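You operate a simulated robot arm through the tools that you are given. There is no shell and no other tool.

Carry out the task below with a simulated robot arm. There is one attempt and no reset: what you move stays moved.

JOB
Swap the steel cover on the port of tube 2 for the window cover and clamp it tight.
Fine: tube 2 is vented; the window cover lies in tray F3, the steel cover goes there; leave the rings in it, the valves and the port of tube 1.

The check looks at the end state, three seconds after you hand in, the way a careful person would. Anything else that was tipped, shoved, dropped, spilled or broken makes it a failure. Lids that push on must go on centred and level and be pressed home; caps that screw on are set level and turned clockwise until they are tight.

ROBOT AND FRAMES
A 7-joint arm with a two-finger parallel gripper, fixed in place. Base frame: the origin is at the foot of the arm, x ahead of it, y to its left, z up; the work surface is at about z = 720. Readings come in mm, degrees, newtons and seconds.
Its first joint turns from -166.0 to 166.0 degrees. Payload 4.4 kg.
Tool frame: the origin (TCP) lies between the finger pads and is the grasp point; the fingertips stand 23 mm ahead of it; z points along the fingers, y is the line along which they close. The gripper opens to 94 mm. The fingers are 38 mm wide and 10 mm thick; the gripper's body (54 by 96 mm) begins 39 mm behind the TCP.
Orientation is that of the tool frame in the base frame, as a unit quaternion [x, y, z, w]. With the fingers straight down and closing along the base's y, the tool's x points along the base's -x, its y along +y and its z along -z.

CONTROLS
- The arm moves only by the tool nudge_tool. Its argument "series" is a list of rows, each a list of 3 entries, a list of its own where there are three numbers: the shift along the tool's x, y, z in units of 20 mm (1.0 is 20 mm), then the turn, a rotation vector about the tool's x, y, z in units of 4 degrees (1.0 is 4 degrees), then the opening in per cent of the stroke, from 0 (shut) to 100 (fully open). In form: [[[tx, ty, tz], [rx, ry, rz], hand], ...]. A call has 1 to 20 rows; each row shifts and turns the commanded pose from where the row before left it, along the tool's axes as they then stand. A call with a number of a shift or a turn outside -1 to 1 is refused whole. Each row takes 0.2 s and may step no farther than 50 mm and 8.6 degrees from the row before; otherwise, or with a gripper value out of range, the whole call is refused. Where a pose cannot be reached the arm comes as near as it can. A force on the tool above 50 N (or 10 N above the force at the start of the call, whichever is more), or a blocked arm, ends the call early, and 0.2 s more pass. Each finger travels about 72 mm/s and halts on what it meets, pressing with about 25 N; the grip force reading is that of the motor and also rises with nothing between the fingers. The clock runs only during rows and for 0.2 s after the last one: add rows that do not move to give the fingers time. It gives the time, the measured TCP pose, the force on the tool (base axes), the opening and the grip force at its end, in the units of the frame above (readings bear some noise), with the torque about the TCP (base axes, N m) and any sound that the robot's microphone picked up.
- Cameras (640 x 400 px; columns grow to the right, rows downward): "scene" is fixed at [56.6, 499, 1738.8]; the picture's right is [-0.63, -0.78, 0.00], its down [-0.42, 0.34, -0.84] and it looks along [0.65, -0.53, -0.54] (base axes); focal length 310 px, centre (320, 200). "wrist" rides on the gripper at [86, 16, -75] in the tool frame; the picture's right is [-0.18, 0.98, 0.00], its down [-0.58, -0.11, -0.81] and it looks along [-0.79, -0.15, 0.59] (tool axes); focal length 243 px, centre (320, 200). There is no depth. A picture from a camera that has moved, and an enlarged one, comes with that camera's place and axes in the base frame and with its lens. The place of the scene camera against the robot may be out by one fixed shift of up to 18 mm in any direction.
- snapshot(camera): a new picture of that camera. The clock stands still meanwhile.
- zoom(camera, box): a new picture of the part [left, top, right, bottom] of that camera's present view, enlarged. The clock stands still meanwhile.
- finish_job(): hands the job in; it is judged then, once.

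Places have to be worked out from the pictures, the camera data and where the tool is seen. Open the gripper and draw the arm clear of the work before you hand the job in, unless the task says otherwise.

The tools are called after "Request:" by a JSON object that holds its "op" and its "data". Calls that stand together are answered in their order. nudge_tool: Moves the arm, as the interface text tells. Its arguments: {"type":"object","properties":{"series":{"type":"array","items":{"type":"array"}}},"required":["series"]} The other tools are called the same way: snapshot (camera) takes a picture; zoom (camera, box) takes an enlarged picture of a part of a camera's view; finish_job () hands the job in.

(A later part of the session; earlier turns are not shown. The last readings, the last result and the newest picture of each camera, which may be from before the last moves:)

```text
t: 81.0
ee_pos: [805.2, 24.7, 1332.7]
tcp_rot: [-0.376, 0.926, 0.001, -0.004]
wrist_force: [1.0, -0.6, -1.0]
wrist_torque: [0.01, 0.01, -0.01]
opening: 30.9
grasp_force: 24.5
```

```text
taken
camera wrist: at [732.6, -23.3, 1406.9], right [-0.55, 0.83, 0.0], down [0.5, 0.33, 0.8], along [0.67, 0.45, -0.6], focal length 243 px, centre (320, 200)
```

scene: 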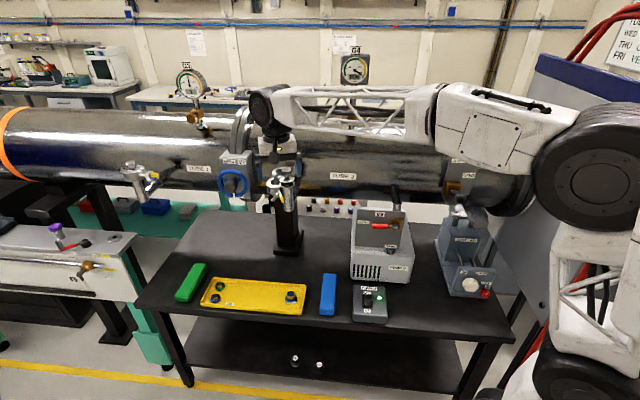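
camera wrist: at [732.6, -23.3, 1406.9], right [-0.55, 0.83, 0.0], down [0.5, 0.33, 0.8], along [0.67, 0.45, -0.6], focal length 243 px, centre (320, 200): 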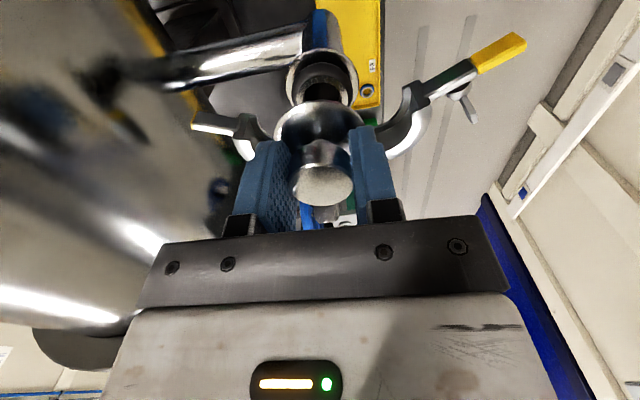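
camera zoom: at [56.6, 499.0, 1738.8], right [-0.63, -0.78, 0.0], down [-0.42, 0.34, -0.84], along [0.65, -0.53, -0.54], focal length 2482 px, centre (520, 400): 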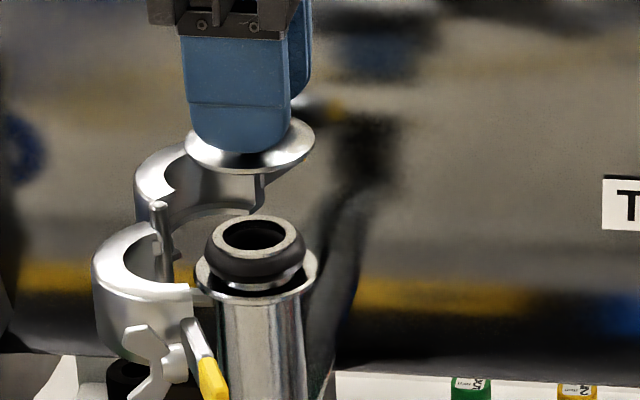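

The steel cover came off cleanly; the port's own centring ring stayed on the port. I'll raise a bit and carry it back over the open jaw toward the robot, clear of the port, before descending to the tray (tray runs from about (736, 26) to (1019, 309)).

Request:
{"op": "nudge_tool", "data": {"series": [[[0, 0, -1], [0, 0, 0], 0], [[0, 0, -0.5], [0, 0, 0], 0], [[0.333, 0.987, 0], [0, 0, 0], 0], [[0.333, 0.987, 0], [0, 0, 0], 0], [[0.333, 0.987, 0], [0, 0, 0], 0], [[0.333, 0.987, 0], [0, 0, 0], 0], [[0.333, 0.987, 0], [0, 0, 0], 0], [[0.333, 0.987, 0], [0, 0, 0], 0], [[0.333, 0.987, 0], [0, 0, 0], 0], [[0.333, 0.987, 0], [0, 0, 0], 0], [[0.333, 0.987, 0], [0, 0, 0], 0], [[0.333, 0.987, 0], [0, 0, 0], 0], [[0, 0, 0], [0, 0, 0], 0]]}}

Request:
{"op": "snapshot", "data": {"camera": "scene"}}

Request:
{"op": "snapshot", "data": {"camera": "wrist"}}

```text
t: 83.8
ee_pos: [619.3, 119.5, 1362.3]
tcp_rot: [-0.377, 0.926, 0.002, -0.004]
wrist_force: [-0.1, 0.3, -1.7]
wrist_torque: [0.02, 0.01, 0.01]
opening: 31.1
grasp_force: 24.3
```

```text
taken
```

scene: 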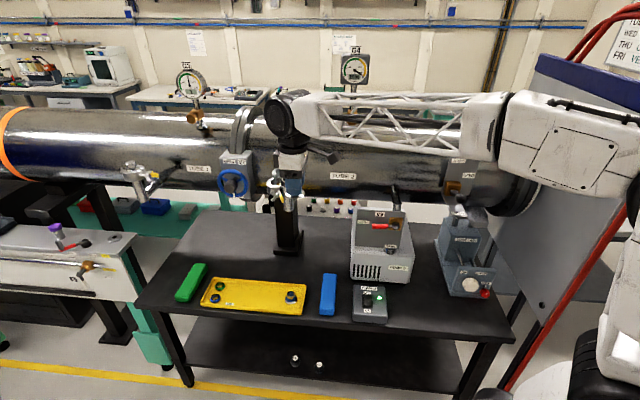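

```text
taken
camera wrist: at [547.1, 71.2, 1437.2], right [-0.55, 0.83, 0.01], down [0.5, 0.33, 0.8], along [0.67, 0.45, -0.6], focal length 243 px, centre (320, 200)
```

wrist: 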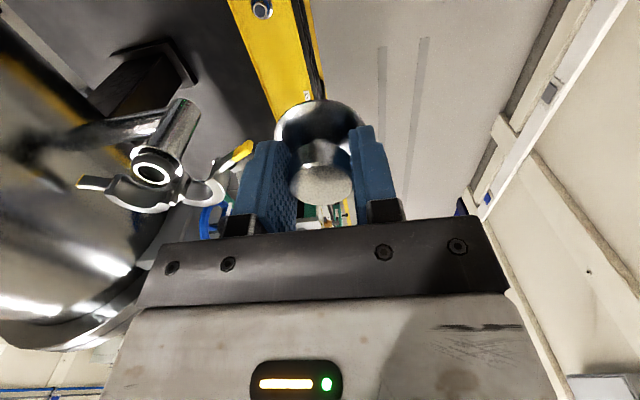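

Clear of the port. I'll descend part-way here (in front of the bench) and check the arm's clearance.

Request:
{"op": "nudge_tool", "data": {"series": [[[0, 0, 1], [0, 0, 0], 0], [[0, 0, 1], [0, 0, 0], 0], [[0, 0, 1], [0, 0, 0], 0], [[0, 0, 1], [0, 0, 0], 0], [[0, 0, 1], [0, 0, 0], 0], [[0, 0, 1], [0, 0, 0], 0], [[0, 0, 1], [0, 0, 0], 0], [[0, 0, 1], [0, 0, 0], 0], [[0, 0, 1], [0, 0, 0], 0], [[0, 0, 1], [0, 0, 0], 0], [[0, 0, 1], [0, 0, 0], 0], [[0, 0, 1], [0, 0, 0], 0], [[0, 0, 1], [0, 0, 0], 0], [[0, 0, 1], [0, 0, 0], 0]]}}

Request:
{"op": "snapshot", "data": {"camera": "scene"}}

Request:
{"op": "snapshot", "data": {"camera": "wrist"}}

```text
t: 86.8
ee_pos: [618.8, 119.4, 1084.0]
tcp_rot: [-0.376, 0.927, 0.002, -0.003]
wrist_force: [0.5, 0.3, -0.3]
wrist_torque: [0.0, 0.0, -0.02]
opening: 30.8
grasp_force: 25.1
```

```text
taken
```

scene: 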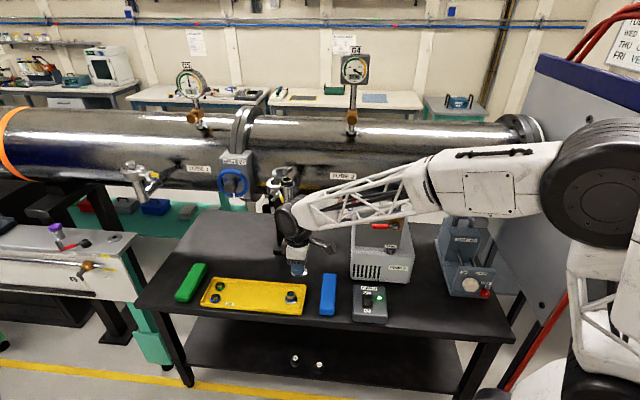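

```text
taken
camera wrist: at [546.1, 71.5, 1158.2], right [-0.55, 0.83, 0.0], down [0.5, 0.33, 0.8], along [0.67, 0.45, -0.6], focal length 243 px, centre (320, 200)
```

wrist: 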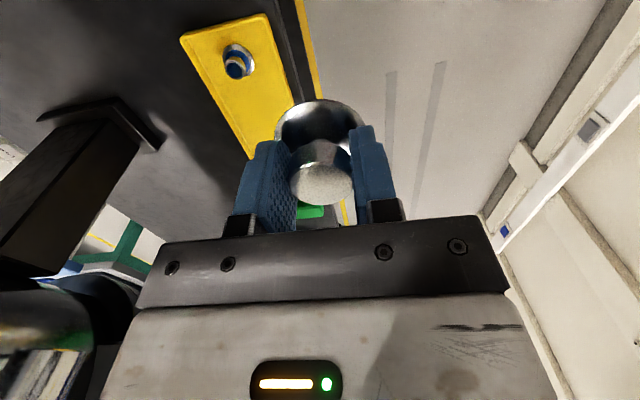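

Clearance is fine. Descending further to about z = 840.

Request:
{"op": "nudge_tool", "data": {"series": [[[0, 0, 1], [0, 0, 0], 0], [[0, 0, 1], [0, 0, 0], 0], [[0, 0, 1], [0, 0, 0], 0], [[0, 0, 1], [0, 0, 0], 0], [[0, 0, 1], [0, 0, 0], 0], [[0, 0, 1], [0, 0, 0], 0], [[0, 0, 1], [0, 0, 0], 0], [[0, 0, 1], [0, 0, 0], 0], [[0, 0, 1], [0, 0, 0], 0], [[0, 0, 1], [0, 0, 0], 0], [[0, 0, 1], [0, 0, 0], 0], [[0, 0, 1], [0, 0, 0], 0], [[0, 0, 0], [0, 0, 0], 0]]}}

Request:
{"op": "snapshot", "data": {"camera": "scene"}}

Request:
{"op": "snapshot", "data": {"camera": "wrist"}}

```text
t: 89.7
ee_pos: [616.3, 121.6, 844.3]
tcp_rot: [-0.376, 0.926, 0.001, -0.003]
wrist_force: [0.6, -0.5, -1.3]
wrist_torque: [-0.03, -0.02, 0.01]
opening: 30.6
grasp_force: 24.9
```

```text
taken
```

scene: 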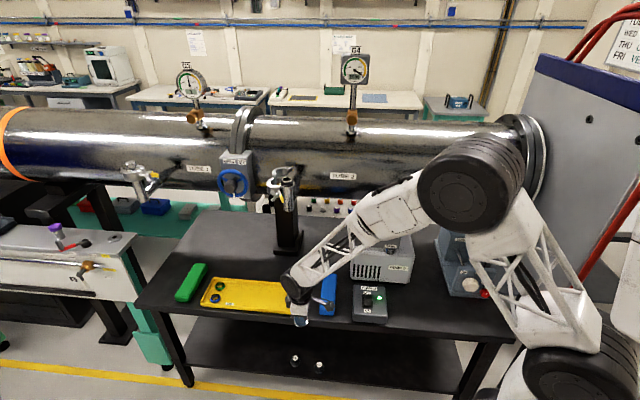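

```text
taken
camera wrist: at [544.5, 73.2, 918.2], right [-0.55, 0.83, 0.01], down [0.5, 0.33, 0.8], along [0.67, 0.45, -0.6], focal length 243 px, centre (320, 200)
```

wrist: 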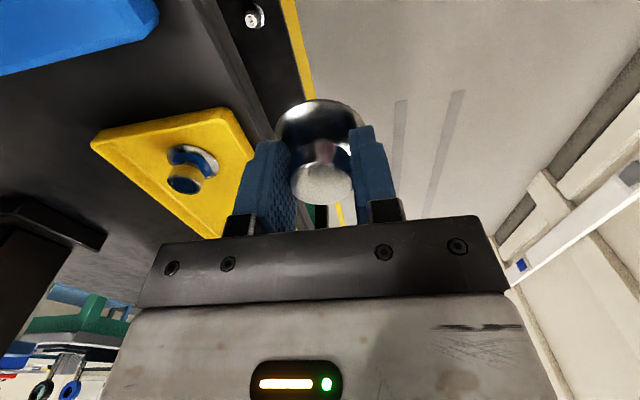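

Arm is clear. Next I slide forward at this height toward the free middle of the tray (about (838, 128)).

Request:
{"op": "nudge_tool", "data": {"series": [[[-0.909, -0.836, 0], [0, 0, 0], 0], [[-0.909, -0.836, 0], [0, 0, 0], 0], [[-0.909, -0.836, 0], [0, 0, 0], 0], [[-0.909, -0.836, 0], [0, 0, 0], 0], [[-0.909, -0.836, 0], [0, 0, 0], 0], [[0, 0, 0], [0, 0, 0], 0]]}}

Request:
{"op": "snapshot", "data": {"camera": "scene"}}

Request:
{"op": "snapshot", "data": {"camera": "wrist"}}

```text
t: 91.0
ee_pos: [739.6, 123.7, 843.0]
tcp_rot: [-0.376, 0.926, 0.001, -0.004]
wrist_force: [-0.3, 0.3, -1.2]
wrist_torque: [0.02, 0.0, 0.01]
opening: 30.8
grasp_force: 25.1
```

```text
taken
```

scene: 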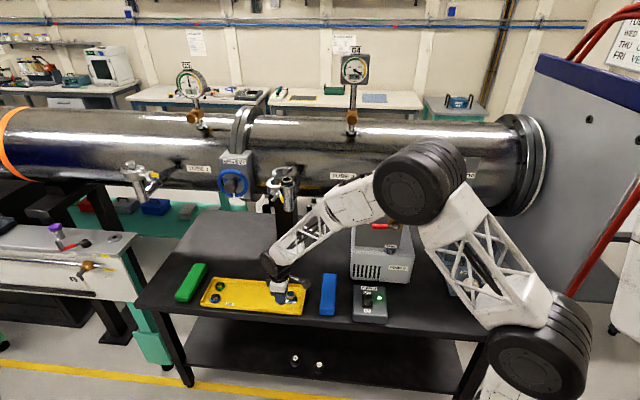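

```text
taken
camera wrist: at [666.9, 75.6, 917.2], right [-0.55, 0.83, 0.0], down [0.5, 0.33, 0.8], along [0.67, 0.45, -0.6], focal length 243 px, centre (320, 200)
```

wrist: 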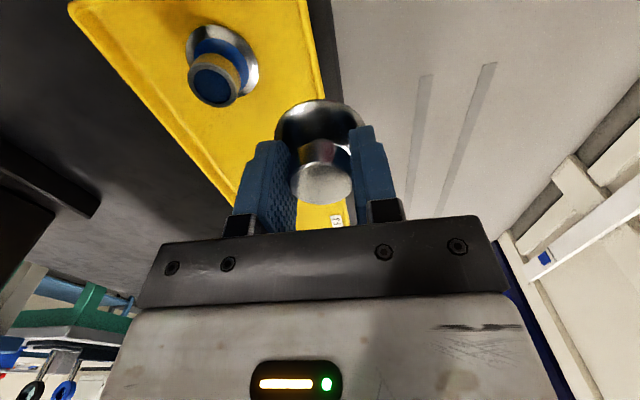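

Elbow stays far from the tube and the forearm passes under the open jaw. Continuing to the drop-off spot about 85 mm from the window cover.

Request:
{"op": "nudge_tool", "data": {"series": [[[-0.839, -0.7525, 0], [0, 0, 0], 0], [[-0.839, -0.7525, 0], [0, 0, 0], 0], [[-0.839, -0.7525, 0], [0, 0, 0], 0], [[-0.839, -0.7525, 0], [0, 0, 0], 0], [[0, 0, 0], [0, 0, 0], 0]]}}

Request:
{"op": "snapshot", "data": {"camera": "scene"}}

Request:
{"op": "zoom", "data": {"camera": "scene", "box": [200, 220, 330, 320]}}

Request:
{"op": "snapshot", "data": {"camera": "wrist"}}

```text
t: 92.2
ee_pos: [829.8, 129.3, 840.7]
tcp_rot: [-0.375, 0.927, 0.002, -0.004]
wrist_force: [0.6, -0.2, -1.0]
wrist_torque: [0.01, 0.05, 0.01]
opening: 30.9
grasp_force: 25.1
```

```text
taken
```

scene: 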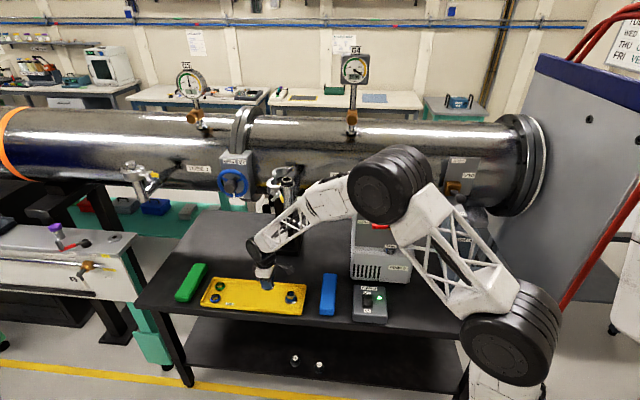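

```text
4.00 times, centred on (265, 270) of scene
camera zoom: at [56.6, 499.0, 1738.8], right [-0.63, -0.78, 0.0], down [-0.42, 0.34, -0.84], along [0.65, -0.53, -0.54], focal length 1241 px, centre (540, -80)
```

zoom: 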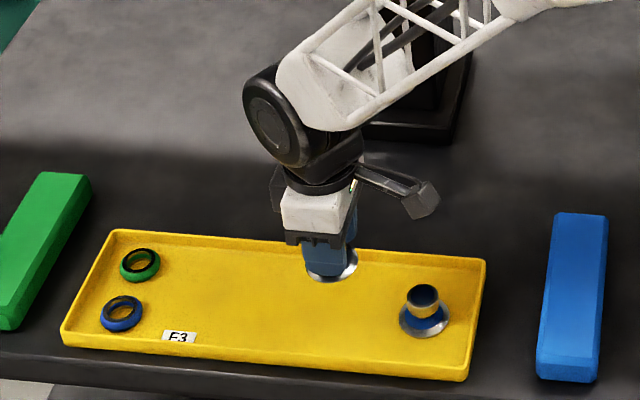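

```text
taken
camera wrist: at [756.9, 81.1, 915.9], right [-0.55, 0.83, 0.0], down [0.5, 0.33, 0.8], along [0.67, 0.45, -0.6], focal length 243 px, centre (320, 200)
```

wrist: 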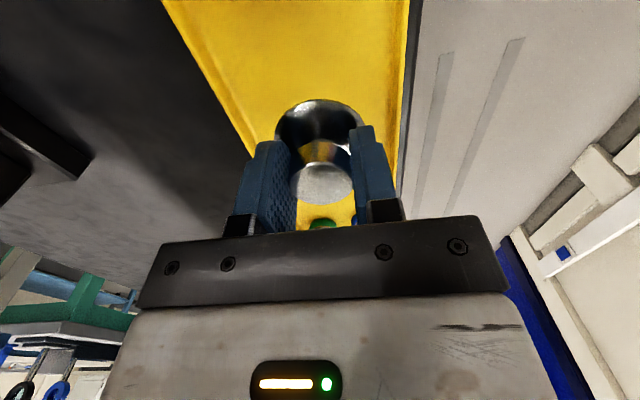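

The drop-off spot is free and inside the tray. Lowering 72 mm, then feeling for the tray floor.

Request:
{"op": "nudge_tool", "data": {"series": [[[0, 0, 0.9], [0, 0, 0], 0], [[0, 0, 0.9], [0, 0, 0], 0], [[0, 0, 0.9], [0, 0, 0], 0], [[0, 0, 0.7], [0, 0, 0], 0], [[0, 0, 0], [0, 0, 0], 0]]}}

Request:
{"op": "zoom", "data": {"camera": "scene", "box": [220, 250, 320, 320]}}

```text
t: 93.5
ee_pos: [828.8, 127.0, 772.9]
tcp_rot: [-0.377, 0.926, 0.002, -0.003]
wrist_force: [0.3, 0.5, -1.0]
wrist_torque: [0.0, -0.02, -0.01]
opening: 30.9
grasp_force: 25.2
```

```text
5.71 times, centred on (270, 285) of scene
camera zoom: at [56.6, 499.0, 1738.8], right [-0.63, -0.78, 0.0], down [-0.42, 0.34, -0.84], along [0.65, -0.53, -0.54], focal length 1773 px, centre (606, -286)
```

zoom: 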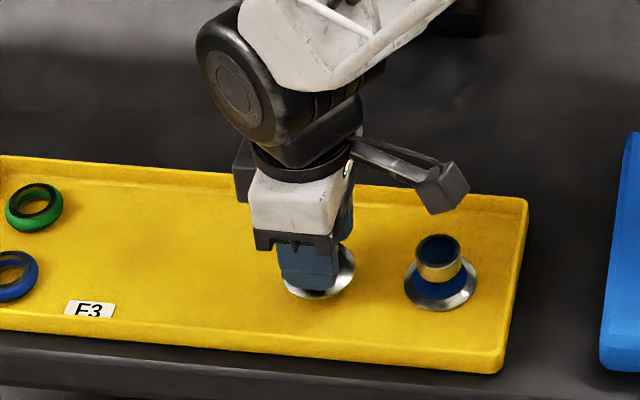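

Lowering in small steps to find the floor.

Request:
{"op": "nudge_tool", "data": {"series": [[[0, 0, 0.1], [0, 0, 0], 0], [[0, 0, 0.1], [0, 0, 0], 0], [[0, 0, 0.1], [0, 0, 0], 0], [[0, 0, 0], [0, 0, 0], 0]]}}

Request:
{"op": "nudge_tool", "data": {"series": [[[0, 0, 0.08], [0, 0, 0], 0], [[0, 0, 0.08], [0, 0, 0], 0], [[0, 0, 0], [0, 0, 0], 0]]}}

```text
t: 94.5
ee_pos: [829.4, 129.0, 767.1]
tcp_rot: [-0.376, 0.926, 0.002, -0.004]
wrist_force: [-0.4, 0.7, -1.6]
wrist_torque: [-0.02, 0.0, 0.01]
opening: 30.5
grasp_force: 24.7
```

```text
t: 95.2
ee_pos: [829.9, 128.1, 762.7]
tcp_rot: [-0.376, 0.927, 0.001, -0.003]
wrist_force: [-0.9, 0.0, -0.1]
wrist_torque: [0.01, 0.04, -0.02]
opening: 31.0
grasp_force: 25.2
```

No contact yet; continuing in 1–1.5 mm steps.

Request:
{"op": "nudge_tool", "data": {"series": [[[0, 0, 0.07], [0, 0, 0], 0], [[0, 0, 0.07], [0, 0, 0], 0], [[0, 0, 0], [0, 0, 0], 0]]}}

Request:
{"op": "zoom", "data": {"camera": "scene", "box": [250, 265, 310, 310]}}

```text
t: 96.0
ee_pos: [829.5, 128.9, 761.4]
tcp_rot: [-0.376, 0.927, 0.002, -0.004]
wrist_force: [-0.9, -0.4, -0.6]
wrist_torque: [0.01, 0.0, 0.02]
opening: 30.8
grasp_force: 25.0
```

```text
8.89 times, centred on (280, 288) of scene
camera zoom: at [56.6, 499.0, 1738.8], right [-0.63, -0.78, 0.0], down [-0.42, 0.34, -0.84], along [0.65, -0.53, -0.54], focal length 2758 px, centre (676, -578)
```

zoom: 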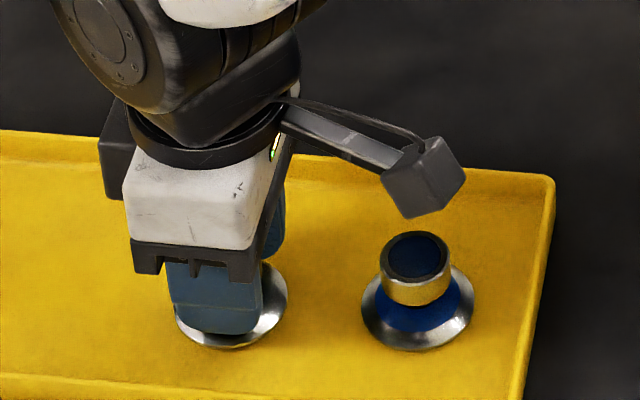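

Still hovering just above the floor; a few more small steps.

Request:
{"op": "nudge_tool", "data": {"series": [[[0, 0, 0.06], [0, 0, 0], 0], [[0, 0, 0.06], [0, 0, 0], 0], [[0, 0, 0], [0, 0, 0], 0]]}}

Request:
{"op": "nudge_tool", "data": {"series": [[[0, 0, 0.06], [0, 0, 0], 0], [[0, 0, 0.06], [0, 0, 0], 0], [[0, 0, 0], [0, 0, 0], 0]]}}

```text
t: 96.8
ee_pos: [829.2, 128.5, 758.9]
tcp_rot: [-0.376, 0.927, 0.001, -0.004]
wrist_force: [-0.5, -0.7, -0.7]
wrist_torque: [-0.01, 0.03, -0.03]
opening: 30.9
grasp_force: 24.9
```

```text
t: 97.7
ee_pos: [829.4, 127.9, 757.5]
tcp_rot: [-0.376, 0.926, 0.001, -0.003]
wrist_force: [6.5, 0.2, 17.7]
wrist_torque: [-0.15, -0.34, 0.01]
opening: 31.4
grasp_force: 25.4
```

Contact at TCP z ≈ 757 (18 N). I'll relieve slightly and release the steel cover.

Request:
{"op": "nudge_tool", "data": {"series": [[[0, 0, -0.025], [0, 0, 0], 0], [[0, 0, 0], [0, 0, 0], 45], [[0, 0, 0], [0, 0, 0], 45], [[0, 0, 0], [0, 0, 0], 45]]}}

Request:
{"op": "zoom", "data": {"camera": "scene", "box": [250, 265, 310, 310]}}

Request:
{"op": "snapshot", "data": {"camera": "wrist"}}

```text
t: 98.7
ee_pos: [830.3, 128.4, 756.6]
tcp_rot: [-0.376, 0.927, 0.002, -0.005]
wrist_force: [0.8, 0.7, 0.7]
wrist_torque: [0.03, 0.05, -0.01]
opening: 42.3
grasp_force: 0.0
```

```text
8.89 times, centred on (280, 288) of scene
camera zoom: at [56.6, 499.0, 1738.8], right [-0.63, -0.78, 0.0], down [-0.42, 0.34, -0.84], along [0.65, -0.53, -0.54], focal length 2758 px, centre (676, -578)
```

zoom: 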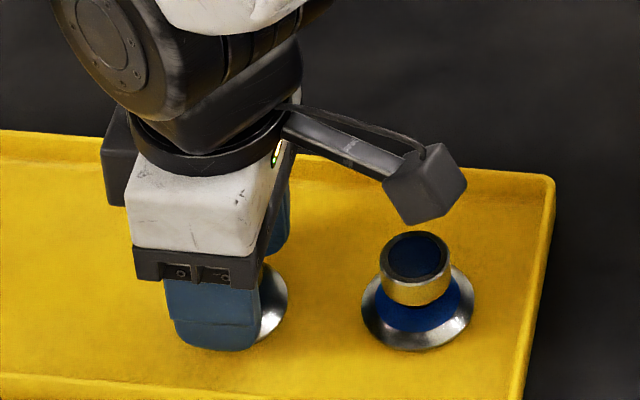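

```text
taken
camera wrist: at [756.9, 79.6, 831.8], right [-0.55, 0.83, 0.01], down [0.5, 0.33, 0.8], along [0.67, 0.45, -0.6], focal length 243 px, centre (320, 200)
```

wrist: 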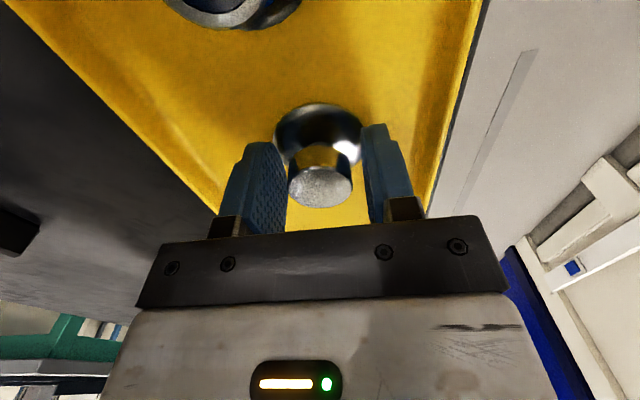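

Released, upright in the tray. Rising 70 mm and looking at the window cover.

Request:
{"op": "nudge_tool", "data": {"series": [[[0, 0, -0.5], [0, 0, 0], 45], [[0, 0, -1], [0, 0, 0], 60], [[0, 0, -1], [0, 0, 0], 80], [[0, 0, -1], [0, 0, 0], 100], [[0, 0, 0], [0, 0, 0], 100]]}}

Request:
{"op": "snapshot", "data": {"camera": "wrist"}}

Request:
{"op": "zoom", "data": {"camera": "scene", "box": [250, 265, 310, 310]}}

```text
t: 99.8
ee_pos: [831.5, 127.9, 827.2]
tcp_rot: [-0.376, 0.927, 0.001, -0.003]
wrist_force: [-0.6, -0.3, 0.8]
wrist_torque: [0.0, 0.02, 0.0]
opening: 94.0
grasp_force: 0.1
```

```text
taken
camera wrist: at [757.6, 79.7, 902.1], right [-0.55, 0.83, 0.01], down [0.5, 0.33, 0.8], along [0.67, 0.45, -0.6], focal length 243 px, centre (320, 200)
```

wrist: 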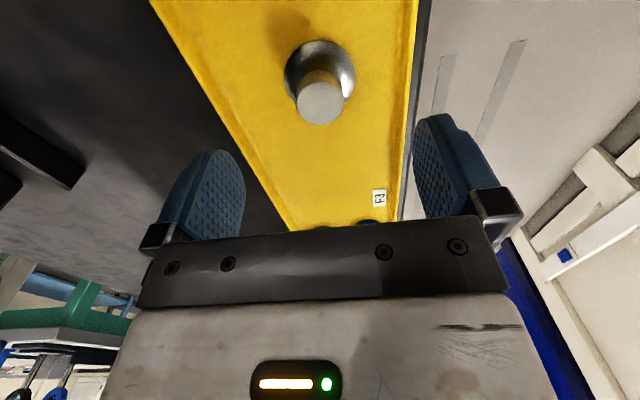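

```text
8.89 times, centred on (280, 288) of scene
camera zoom: at [56.6, 499.0, 1738.8], right [-0.63, -0.78, 0.0], down [-0.42, 0.34, -0.84], along [0.65, -0.53, -0.54], focal length 2758 px, centre (676, -578)
```

zoom: 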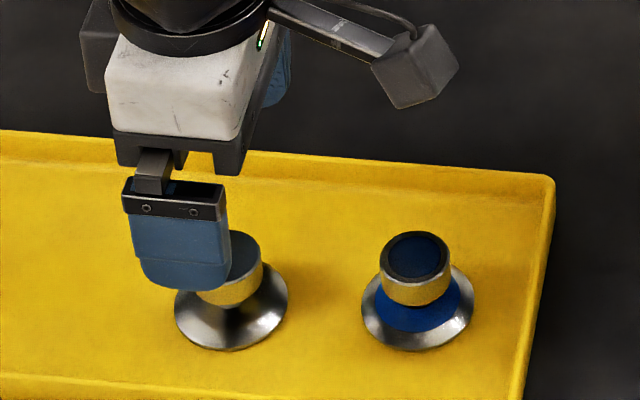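

Steel cover stands upright in the tray. The window cover's axis works out to about (775, 67); I'll move above it.

Request:
{"op": "nudge_tool", "data": {"series": [[[0.825, -0.043, 0], [0, 0, 0], 100], [[0.825, -0.043, 0], [0, 0, 0], 100], [[0.825, -0.043, 0], [0, 0, 0], 100], [[0.825, -0.043, 0], [0, 0, 0], 100], [[0.825, -0.043, 0], [0, 0, 0], 100], [[0, 0, 0], [0, 0, 0], 100]]}}

Request:
{"op": "snapshot", "data": {"camera": "wrist"}}

Request:
{"op": "zoom", "data": {"camera": "wrist", "box": [260, 20, 380, 140]}}

Request:
{"op": "snapshot", "data": {"camera": "scene"}}

```text
t: 101.2
ee_pos: [773.2, 67.2, 829.3]
tcp_rot: [-0.377, 0.926, 0.001, -0.004]
wrist_force: [-0.4, 0.2, 0.2]
wrist_torque: [-0.01, 0.01, 0.01]
opening: 93.9
grasp_force: 0.1
```

```text
taken
camera wrist: at [700.8, 19.1, 902.5], right [-0.55, 0.83, 0.01], down [0.5, 0.33, 0.8], along [0.67, 0.45, -0.6], focal length 243 px, centre (320, 200)
```

wrist: 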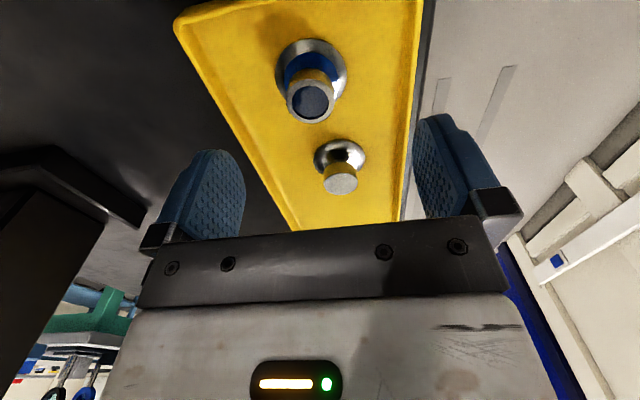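

```text
3.33 times, centred on (320, 80) of wrist
camera zoom: at [700.8, 19.1, 902.5], right [-0.55, 0.83, 0.01], down [0.5, 0.33, 0.8], along [0.67, 0.45, -0.6], focal length 809 px, centre (320, 600)
```

zoom: 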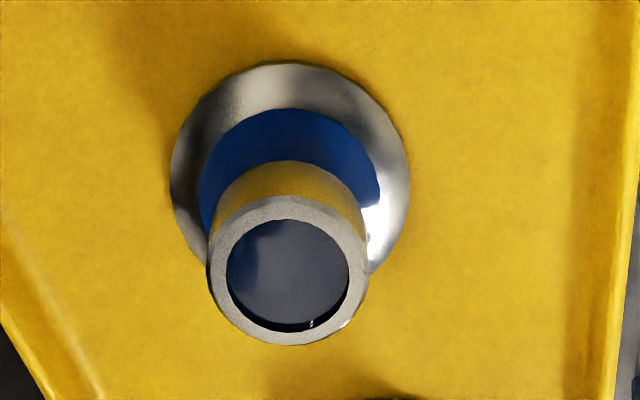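

```text
taken
```

scene: 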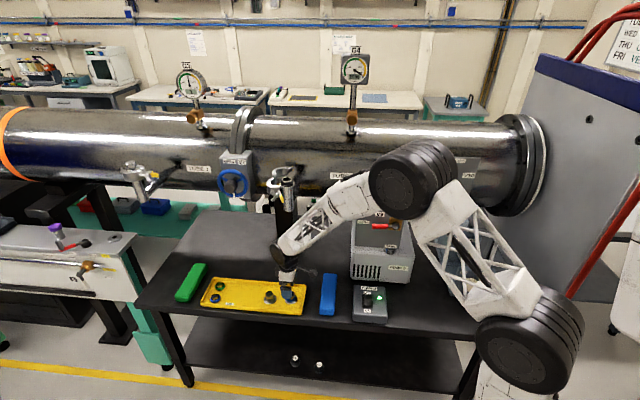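

Window cover's knob is at tool y ≈ -6.7. I'll shift, narrow, and descend to grip height (TCP z ≈ 760).

Request:
{"op": "nudge_tool", "data": {"series": [[[0, -0.335, 0], [0, 0, 0], 58], [[0, 0, 0], [0, 0, 0], 58], [[0, 0, 0.9], [0, 0, 0], 58], [[0, 0, 0.9], [0, 0, 0], 58], [[0, 0, 0.8], [0, 0, 0], 58], [[0, 0, 0], [0, 0, 0], 58]]}}

Request:
{"op": "zoom", "data": {"camera": "wrist", "box": [230, 80, 410, 230]}}

Request:
{"op": "zoom", "data": {"camera": "scene", "box": [250, 265, 310, 310]}}

```text
t: 102.7
ee_pos: [777.7, 62.3, 775.3]
tcp_rot: [-0.375, 0.927, 0.002, -0.004]
wrist_force: [-0.4, -0.7, 0.2]
wrist_torque: [-0.01, 0.0, -0.02]
opening: 54.4
grasp_force: 0.1
```

```text
2.67 times, centred on (320, 155) of wrist
camera zoom: at [705.3, 13.9, 850.9], right [-0.55, 0.83, 0.0], down [0.5, 0.33, 0.8], along [0.67, 0.45, -0.6], focal length 647 px, centre (320, 320)
```

zoom: 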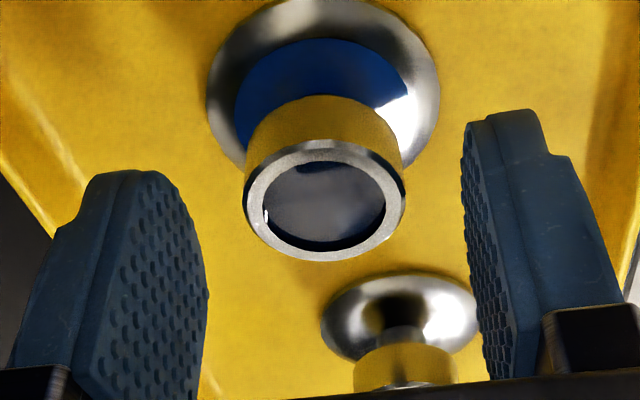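

```text
8.89 times, centred on (280, 288) of scene
camera zoom: at [56.6, 499.0, 1738.8], right [-0.63, -0.78, 0.0], down [-0.42, 0.34, -0.84], along [0.65, -0.53, -0.54], focal length 2758 px, centre (676, -578)
```

zoom: 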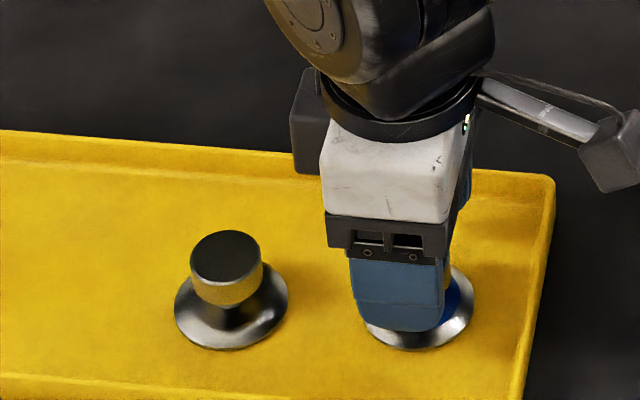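

Well centred. Down 15 mm more and close on the knob.

Request:
{"op": "nudge_tool", "data": {"series": [[[0.05, 0.04, 0.4], [0, 0, 0], 58], [[0, 0, 0.35], [0, 0, 0], 58], [[0, 0, 0], [0, 0, 0], 20], [[0, 0, 0], [0, 0, 0], 0], [[0, 0, 0], [0, 0, 0], 0], [[0, 0, 0], [0, 0, 0], 0]]}}

Request:
{"op": "zoom", "data": {"camera": "wrist", "box": [230, 80, 410, 230]}}

Request:
{"op": "zoom", "data": {"camera": "scene", "box": [250, 265, 310, 310]}}

```text
t: 104.0
ee_pos: [776.9, 63.3, 760.9]
tcp_rot: [-0.377, 0.926, 0.0, -0.003]
wrist_force: [-0.6, -0.3, 3.8]
wrist_torque: [-0.1, -0.07, -0.06]
opening: 30.8
grasp_force: 25.1
```

```text
2.67 times, centred on (320, 155) of wrist
camera zoom: at [704.5, 14.5, 835.1], right [-0.55, 0.83, 0.0], down [0.5, 0.33, 0.8], along [0.67, 0.45, -0.6], focal length 647 px, centre (320, 320)
```

zoom: 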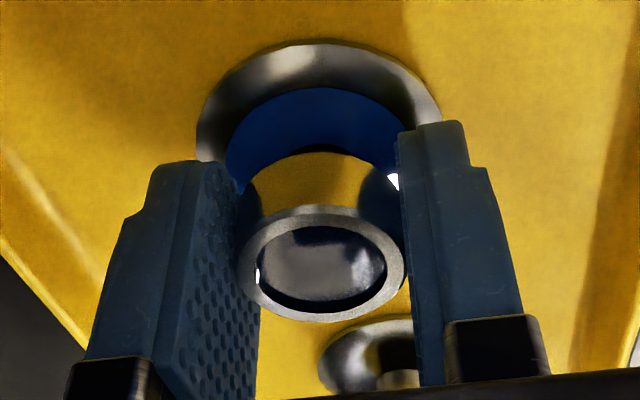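

```text
8.89 times, centred on (280, 288) of scene
camera zoom: at [56.6, 499.0, 1738.8], right [-0.63, -0.78, 0.0], down [-0.42, 0.34, -0.84], along [0.65, -0.53, -0.54], focal length 2758 px, centre (676, -578)
```

zoom: 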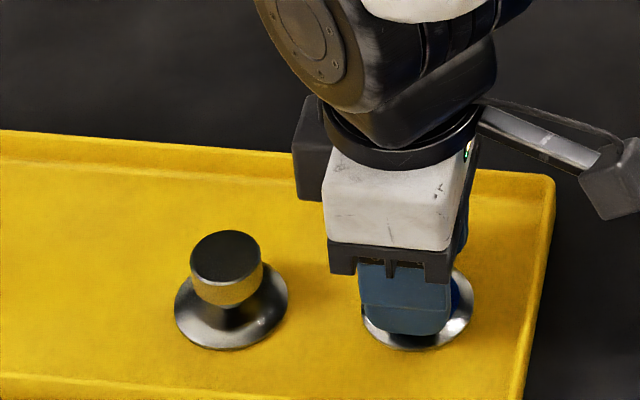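

Window cover is gripped (30.8 mm). Lifting it 84 mm and checking it comes up level.

Request:
{"op": "nudge_tool", "data": {"series": [[[0, 0, -0.2], [0, 0, 0], 0], [[0, 0, -1], [0, 0, 0], 0], [[0, 0, -1], [0, 0, 0], 0], [[0, 0, -1], [0, 0, 0], 0], [[0, 0, -1], [0, 0, 0], 0], [[0, 0, 0], [0, 0, 0], 0]]}}

Request:
{"op": "zoom", "data": {"camera": "scene", "box": [240, 245, 320, 310]}}

Request:
{"op": "zoom", "data": {"camera": "wrist", "box": [230, 80, 410, 230]}}

```text
t: 105.5
ee_pos: [777.3, 62.2, 844.3]
tcp_rot: [-0.376, 0.927, 0.002, -0.004]
wrist_force: [0.1, 0.4, -2.5]
wrist_torque: [-0.04, 0.02, -0.02]
opening: 30.6
grasp_force: 24.9
```

```text
6.15 times, centred on (280, 278) of scene
camera zoom: at [56.6, 499.0, 1738.8], right [-0.63, -0.78, 0.0], down [-0.42, 0.34, -0.84], along [0.65, -0.53, -0.54], focal length 1909 px, centre (566, -277)
```

zoom: 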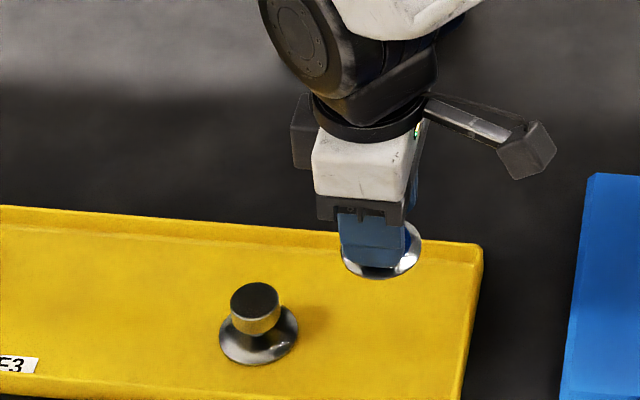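

```text
2.67 times, centred on (320, 155) of wrist
camera zoom: at [704.5, 14.4, 918.2], right [-0.55, 0.83, 0.01], down [0.5, 0.33, 0.8], along [0.67, 0.45, -0.6], focal length 647 px, centre (320, 320)
```

zoom: 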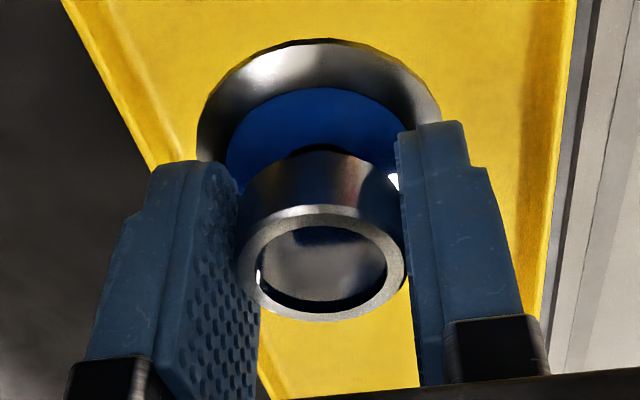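

Held level. I'll retreat toward the robot at this height, then rise in front of the bench.

Request:
{"op": "nudge_tool", "data": {"series": [[[0.466, 0.966, 0], [0, 0, 0], 0], [[0.466, 0.966, 0], [0, 0, 0], 0], [[0.466, 0.966, 0], [0, 0, 0], 0], [[0.466, 0.966, 0], [0, 0, 0], 0], [[0.466, 0.966, 0], [0, 0, 0], 0], [[0.466, 0.966, 0], [0, 0, 0], 0], [[0.466, 0.966, 0], [0, 0, 0], 0], [[0.466, 0.966, 0], [0, 0, 0], 0], [[0, 0, 0], [0, 0, 0], 0]]}}

Request:
{"op": "nudge_tool", "data": {"series": [[[0, 0, -1], [0, 0, 0], 0], [[0, 0, -1], [0, 0, 0], 0], [[0, 0, -1], [0, 0, 0], 0], [[0, 0, -1], [0, 0, 0], 0], [[0, 0, -1], [0, 0, 0], 0], [[0, 0, -1], [0, 0, 0], 0], [[0, 0, -1], [0, 0, 0], 0], [[0, 0, -1], [0, 0, 0], 0], [[0, 0, -1], [0, 0, 0], 0], [[0, 0, -1], [0, 0, 0], 0], [[0, 0, -1], [0, 0, 0], 0], [[0, 0, -1], [0, 0, 0], 0], [[0, 0, -1], [0, 0, 0], 0], [[0, 0, -1], [0, 0, 0], 0], [[0, 0, -1], [0, 0, 0], 0], [[0, 0, -1], [0, 0, 0], 0], [[0, 0, -1], [0, 0, 0], 0], [[0, 0, -1], [0, 0, 0], 0]]}}

Request:
{"op": "nudge_tool", "data": {"series": [[[0, 0, -1], [0, 0, 0], 0], [[0, 0, -1], [0, 0, 0], 0], [[0, 0, -1], [0, 0, 0], 0], [[0, 0, -1], [0, 0, 0], 0], [[0, 0, -1], [0, 0, 0], 0], [[0, 0, -1], [0, 0, 0], 0], [[0, 0, -1], [0, 0, 0], 0], [[0, 0, -1], [0, 0, 0], 0], [[0, 0, 0], [0, 0, 0], 0]]}}

Request:
{"op": "snapshot", "data": {"camera": "scene"}}

Request:
{"op": "snapshot", "data": {"camera": "wrist"}}

```text
t: 107.5
ee_pos: [615.4, 121.7, 845.9]
tcp_rot: [-0.376, 0.926, 0.002, -0.003]
wrist_force: [0.3, -0.5, -0.2]
wrist_torque: [-0.05, 0.01, -0.02]
opening: 30.8
grasp_force: 24.8
```

```text
t: 111.2
ee_pos: [619.2, 120.4, 1207.5]
tcp_rot: [-0.376, 0.927, 0.001, -0.004]
wrist_force: [0.0, 0.7, -1.5]
wrist_torque: [0.0, -0.01, -0.02]
opening: 31.0
grasp_force: 25.1
```

```text
t: 113.2
ee_pos: [621.4, 120.4, 1365.8]
tcp_rot: [-0.377, 0.926, 0.001, -0.004]
wrist_force: [0.0, 0.7, -0.5]
wrist_torque: [-0.02, 0.01, 0.03]
opening: 31.1
grasp_force: 25.4
```

```text
taken
```

scene: 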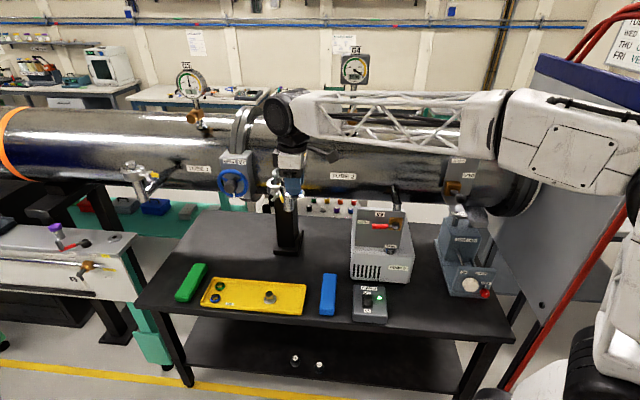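

```text
taken
camera wrist: at [548.1, 72.0, 1439.7], right [-0.55, 0.83, 0.01], down [0.5, 0.33, 0.8], along [0.67, 0.45, -0.6], focal length 243 px, centre (320, 200)
```

wrist: 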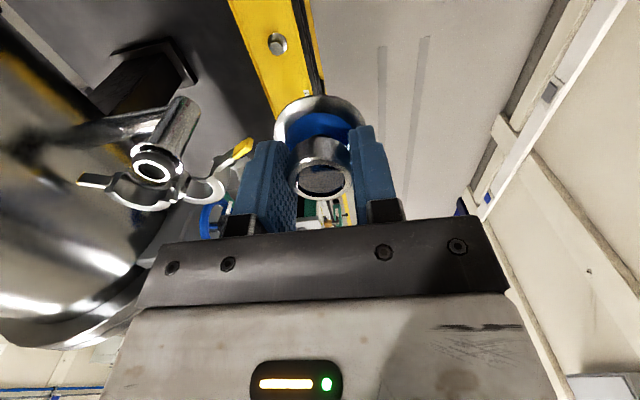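

Same spot as before with the steel cover, so I can retrace. Moving over the port at this height (flange ~70 mm above the seal).

Request:
{"op": "nudge_tool", "data": {"series": [[[-0.3435, -0.99, 0], [0, 0, 0], 0], [[-0.3435, -0.99, 0], [0, 0, 0], 0], [[-0.3435, -0.99, 0], [0, 0, 0], 0], [[-0.3435, -0.99, 0], [0, 0, 0], 0], [[-0.3435, -0.99, 0], [0, 0, 0], 0], [[-0.3435, -0.99, 0], [0, 0, 0], 0], [[-0.3435, -0.99, 0], [0, 0, 0], 0], [[-0.3435, -0.99, 0], [0, 0, 0], 0], [[-0.3435, -0.99, 0], [0, 0, 0], 0], [[-0.3435, -0.99, 0], [0, 0, 0], 0], [[0, 0, 0], [0, 0, 0], 0]]}}

Request:
{"op": "nudge_tool", "data": {"series": [[[0, 0, 0.75], [0, 0, 0], 0], [[0, 0, 0.75], [0, 0, 0], 0], [[0, 0, 0], [0, 0, 0], 0], [[0, 0, 0], [0, 0, 0], 0]]}}

Request:
{"op": "snapshot", "data": {"camera": "wrist"}}

Request:
{"op": "zoom", "data": {"camera": "wrist", "box": [250, 30, 390, 150]}}

Request:
{"op": "zoom", "data": {"camera": "scene", "box": [255, 150, 335, 200]}}

```text
t: 115.7
ee_pos: [807.7, 26.9, 1362.9]
tcp_rot: [-0.376, 0.927, 0.002, -0.003]
wrist_force: [-0.7, 0.8, -0.2]
wrist_torque: [-0.02, -0.01, 0.02]
opening: 31.0
grasp_force: 25.0
```

```text
t: 116.7
ee_pos: [808.4, 26.4, 1334.3]
tcp_rot: [-0.376, 0.926, 0.002, -0.003]
wrist_force: [0.5, 0.9, -1.2]
wrist_torque: [-0.04, 0.04, 0.02]
opening: 31.0
grasp_force: 24.2
```

```text
taken
camera wrist: at [735.3, -21.3, 1408.4], right [-0.55, 0.83, 0.0], down [0.5, 0.33, 0.8], along [0.67, 0.45, -0.6], focal length 243 px, centre (320, 200)
```

wrist: 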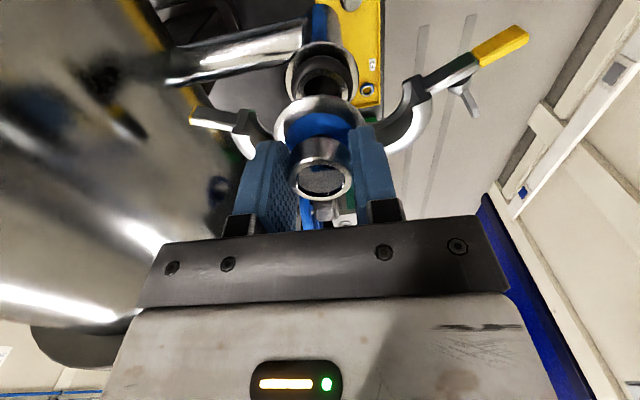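

```text
3.33 times, centred on (320, 90) of wrist
camera zoom: at [735.3, -21.3, 1408.4], right [-0.55, 0.83, 0.0], down [0.5, 0.33, 0.8], along [0.67, 0.45, -0.6], focal length 809 px, centre (320, 567)
```

zoom: 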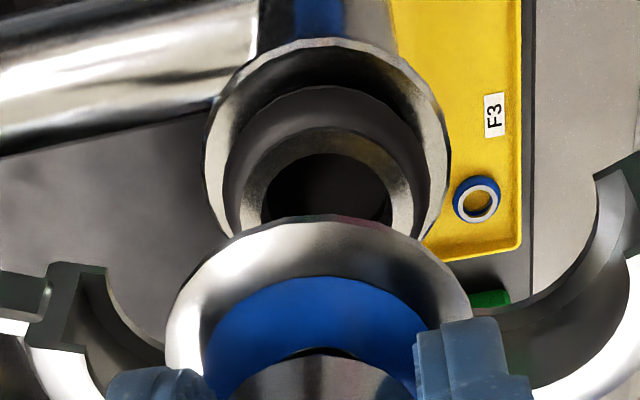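

```text
8.00 times, centred on (295, 175) of scene
camera zoom: at [56.6, 499.0, 1738.8], right [-0.63, -0.78, 0.0], down [-0.42, 0.34, -0.84], along [0.65, -0.53, -0.54], focal length 2482 px, centre (520, 400)
```

zoom: 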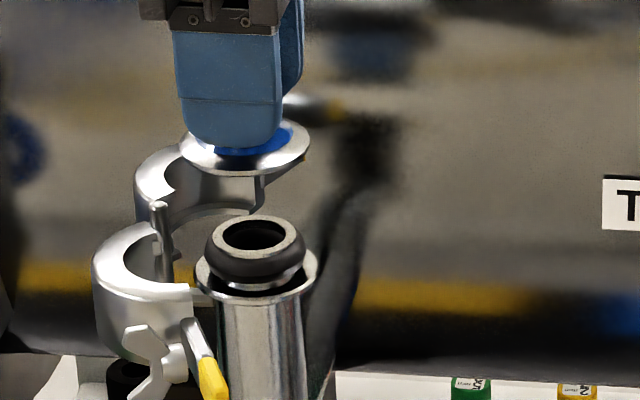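

Compared with the port's axis, the window cover is ~1.6 mm toward -x and the port appears ~1.7 mm toward +y. I'll correct both, lower to ~15 mm above the seal, and check again.

Request:
{"op": "nudge_tool", "data": {"series": [[[0.08, 0.085, 0], [0, 0, 0], 0], [[0, 0, 0.6], [0, 0, 0], 0], [[0, 0, 0.4], [0, 0, 0], 0], [[0, 0, 0], [0, 0, 0], 0], [[0, 0, 0], [0, 0, 0], 0]]}}

Request:
{"op": "zoom", "data": {"camera": "scene", "box": [262, 165, 312, 200]}}

Request:
{"op": "zoom", "data": {"camera": "wrist", "box": [250, 30, 390, 150]}}

```text
t: 117.8
ee_pos: [804.8, 26.8, 1313.7]
tcp_rot: [-0.377, 0.926, 0.002, -0.003]
wrist_force: [0.0, 0.9, -0.7]
wrist_torque: [-0.03, -0.02, 0.0]
opening: 30.9
grasp_force: 24.4
```

```text
11.43 times, centred on (287, 182) of scene
camera zoom: at [56.6, 499.0, 1738.8], right [-0.63, -0.78, 0.0], down [-0.42, 0.34, -0.84], along [0.65, -0.53, -0.54], focal length 3546 px, centre (697, 400)
```

zoom: 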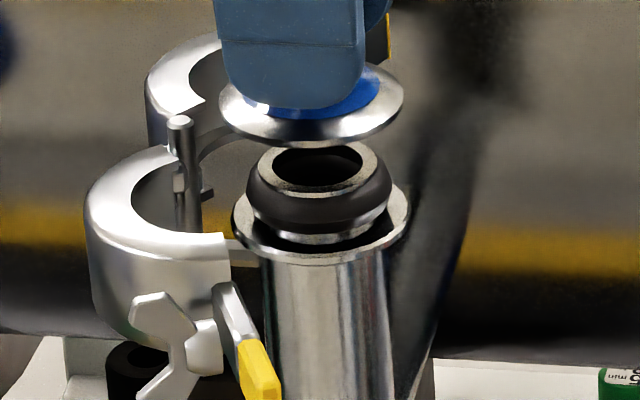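

```text
3.33 times, centred on (320, 90) of wrist
camera zoom: at [732.8, -20.8, 1388.5], right [-0.55, 0.83, 0.01], down [0.5, 0.33, 0.8], along [0.67, 0.45, -0.6], focal length 809 px, centre (320, 567)
```

zoom: 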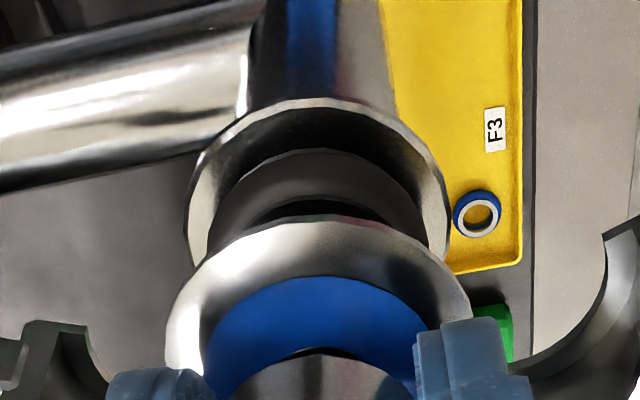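

Front/back is now aligned; the cover is still ~0.8 mm short along +x. I'll correct and lower to just above the seal.

Request:
{"op": "nudge_tool", "data": {"series": [[[0.04, 0, 0], [0, 0, 0], 0], [[0, 0, 0.25], [0, 0, 0], 0], [[0, 0, 0.2], [0, 0, 0], 0], [[0, 0, 0], [0, 0, 0], 0], [[0, 0, 0], [0, 0, 0], 0]]}}

Request:
{"op": "zoom", "data": {"camera": "scene", "box": [270, 165, 305, 192]}}

Request:
{"op": "zoom", "data": {"camera": "wrist", "box": [250, 30, 390, 150]}}

```text
t: 119.0
ee_pos: [805.4, 26.3, 1306.2]
tcp_rot: [-0.376, 0.927, 0.001, -0.004]
wrist_force: [-0.2, -0.1, 0.1]
wrist_torque: [0.04, 0.01, -0.02]
opening: 30.7
grasp_force: 25.2
```

```text
14.81 times, centred on (288, 178) of scene
camera zoom: at [56.6, 499.0, 1738.8], right [-0.63, -0.78, 0.0], down [-0.42, 0.34, -0.84], along [0.65, -0.53, -0.54], focal length 4596 px, centre (802, 518)
```

zoom: 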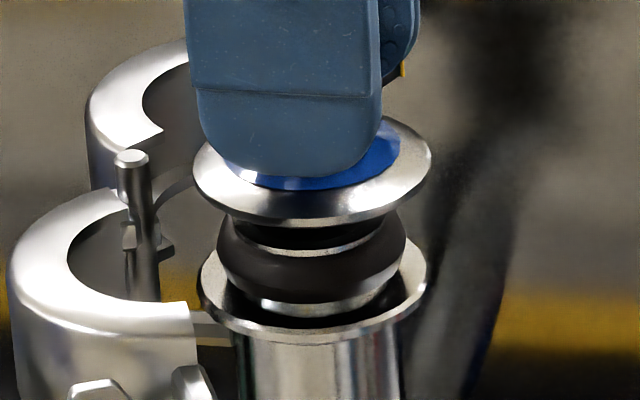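

```text
3.33 times, centred on (320, 90) of wrist
camera zoom: at [731.6, -22.2, 1379.9], right [-0.55, 0.83, 0.01], down [0.5, 0.33, 0.8], along [0.67, 0.45, -0.6], focal length 809 px, centre (320, 567)
```

zoom: 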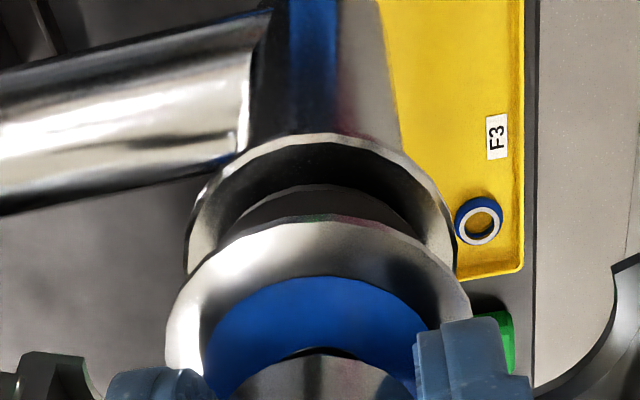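

Alignment within about 0.7 mm. Small final trim, then lowering onto the seal in small steps while watching the force.

Request:
{"op": "nudge_tool", "data": {"series": [[[-0.025, 0.03, 0], [0, 0, 0], 0], [[0, 0, 0.1], [0, 0, 0], 0], [[0, 0, 0.1], [0, 0, 0], 0], [[0, 0, 0], [0, 0, 0], 0], [[0, 0, 0], [0, 0, 0], 0]]}}

Request:
{"op": "nudge_tool", "data": {"series": [[[0, 0, 0.06], [0, 0, 0], 0], [[0, 0, 0.06], [0, 0, 0], 0], [[0, 0, 0], [0, 0, 0], 0]]}}

Request:
{"op": "zoom", "data": {"camera": "scene", "box": [270, 165, 305, 192]}}

```text
t: 120.2
ee_pos: [804.6, 27.3, 1301.7]
tcp_rot: [-0.376, 0.927, 0.001, -0.003]
wrist_force: [0.9, 1.0, -1.2]
wrist_torque: [0.0, 0.0, -0.01]
opening: 30.7
grasp_force: 24.9
```

```text
t: 121.0
ee_pos: [805.8, 27.8, 1299.8]
tcp_rot: [-0.377, 0.926, 0.002, -0.003]
wrist_force: [0.1, -0.4, -0.1]
wrist_torque: [-0.04, -0.01, -0.02]
opening: 31.2
grasp_force: 25.8
```

```text
14.81 times, centred on (288, 178) of scene
camera zoom: at [56.6, 499.0, 1738.8], right [-0.63, -0.78, 0.0], down [-0.42, 0.34, -0.84], along [0.65, -0.53, -0.54], focal length 4596 px, centre (802, 518)
```

zoom: 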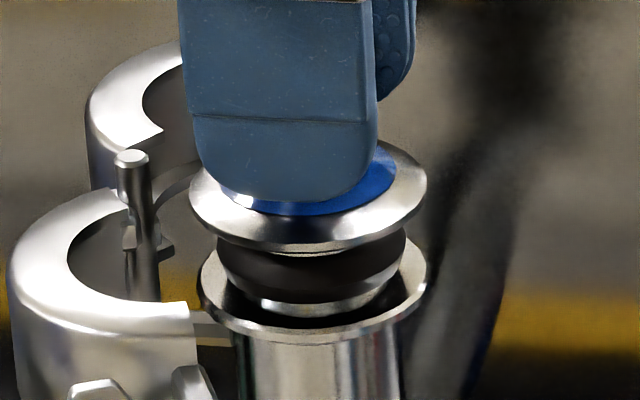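

Centred within about half a millimetre. Continuing down by 1 mm steps.

Request:
{"op": "nudge_tool", "data": {"series": [[[0, 0, 0.05], [0, 0, 0], 0], [[0, 0, 0.05], [0, 0, 0], 0], [[0, 0, 0], [0, 0, 0], 0]]}}

Request:
{"op": "nudge_tool", "data": {"series": [[[0, 0, 0.05], [0, 0, 0], 0], [[0, 0, 0], [0, 0, 0], 0]]}}

```text
t: 121.8
ee_pos: [804.7, 25.6, 1297.0]
tcp_rot: [-0.376, 0.927, 0.001, -0.003]
wrist_force: [-0.9, 0.7, -1.1]
wrist_torque: [-0.02, 0.0, 0.01]
opening: 30.9
grasp_force: 24.9
```

```text
t: 122.5
ee_pos: [805.9, 28.5, 1295.0]
tcp_rot: [-0.376, 0.927, 0.001, -0.004]
wrist_force: [1.4, -0.1, -0.5]
wrist_torque: [-0.02, -0.02, 0.0]
opening: 31.1
grasp_force: 24.9
```

Request:
{"op": "zoom", "data": {"camera": "scene", "box": [270, 165, 305, 192]}}

Request:
{"op": "nudge_tool", "data": {"series": [[[0, 0, 0.04], [0, 0, 0], 0], [[0, 0, 0.04], [0, 0, 0], 0], [[0, 0, 0], [0, 0, 0], 0]]}}

```text
14.81 times, centred on (288, 178) of scene
camera zoom: at [56.6, 499.0, 1738.8], right [-0.63, -0.78, 0.0], down [-0.42, 0.34, -0.84], along [0.65, -0.53, -0.54], focal length 4596 px, centre (802, 518)
```

zoom: 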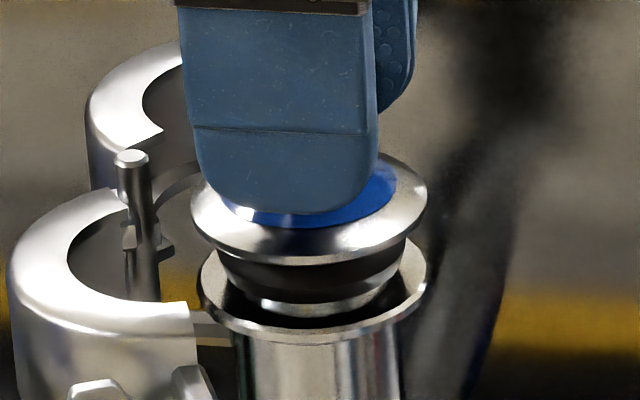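

```text
t: 123.2
ee_pos: [804.2, 26.3, 1295.8]
tcp_rot: [-0.376, 0.927, 0.002, -0.004]
wrist_force: [1.9, 0.1, 8.4]
wrist_torque: [0.09, -0.03, -0.04]
opening: 31.2
grasp_force: 25.5
```

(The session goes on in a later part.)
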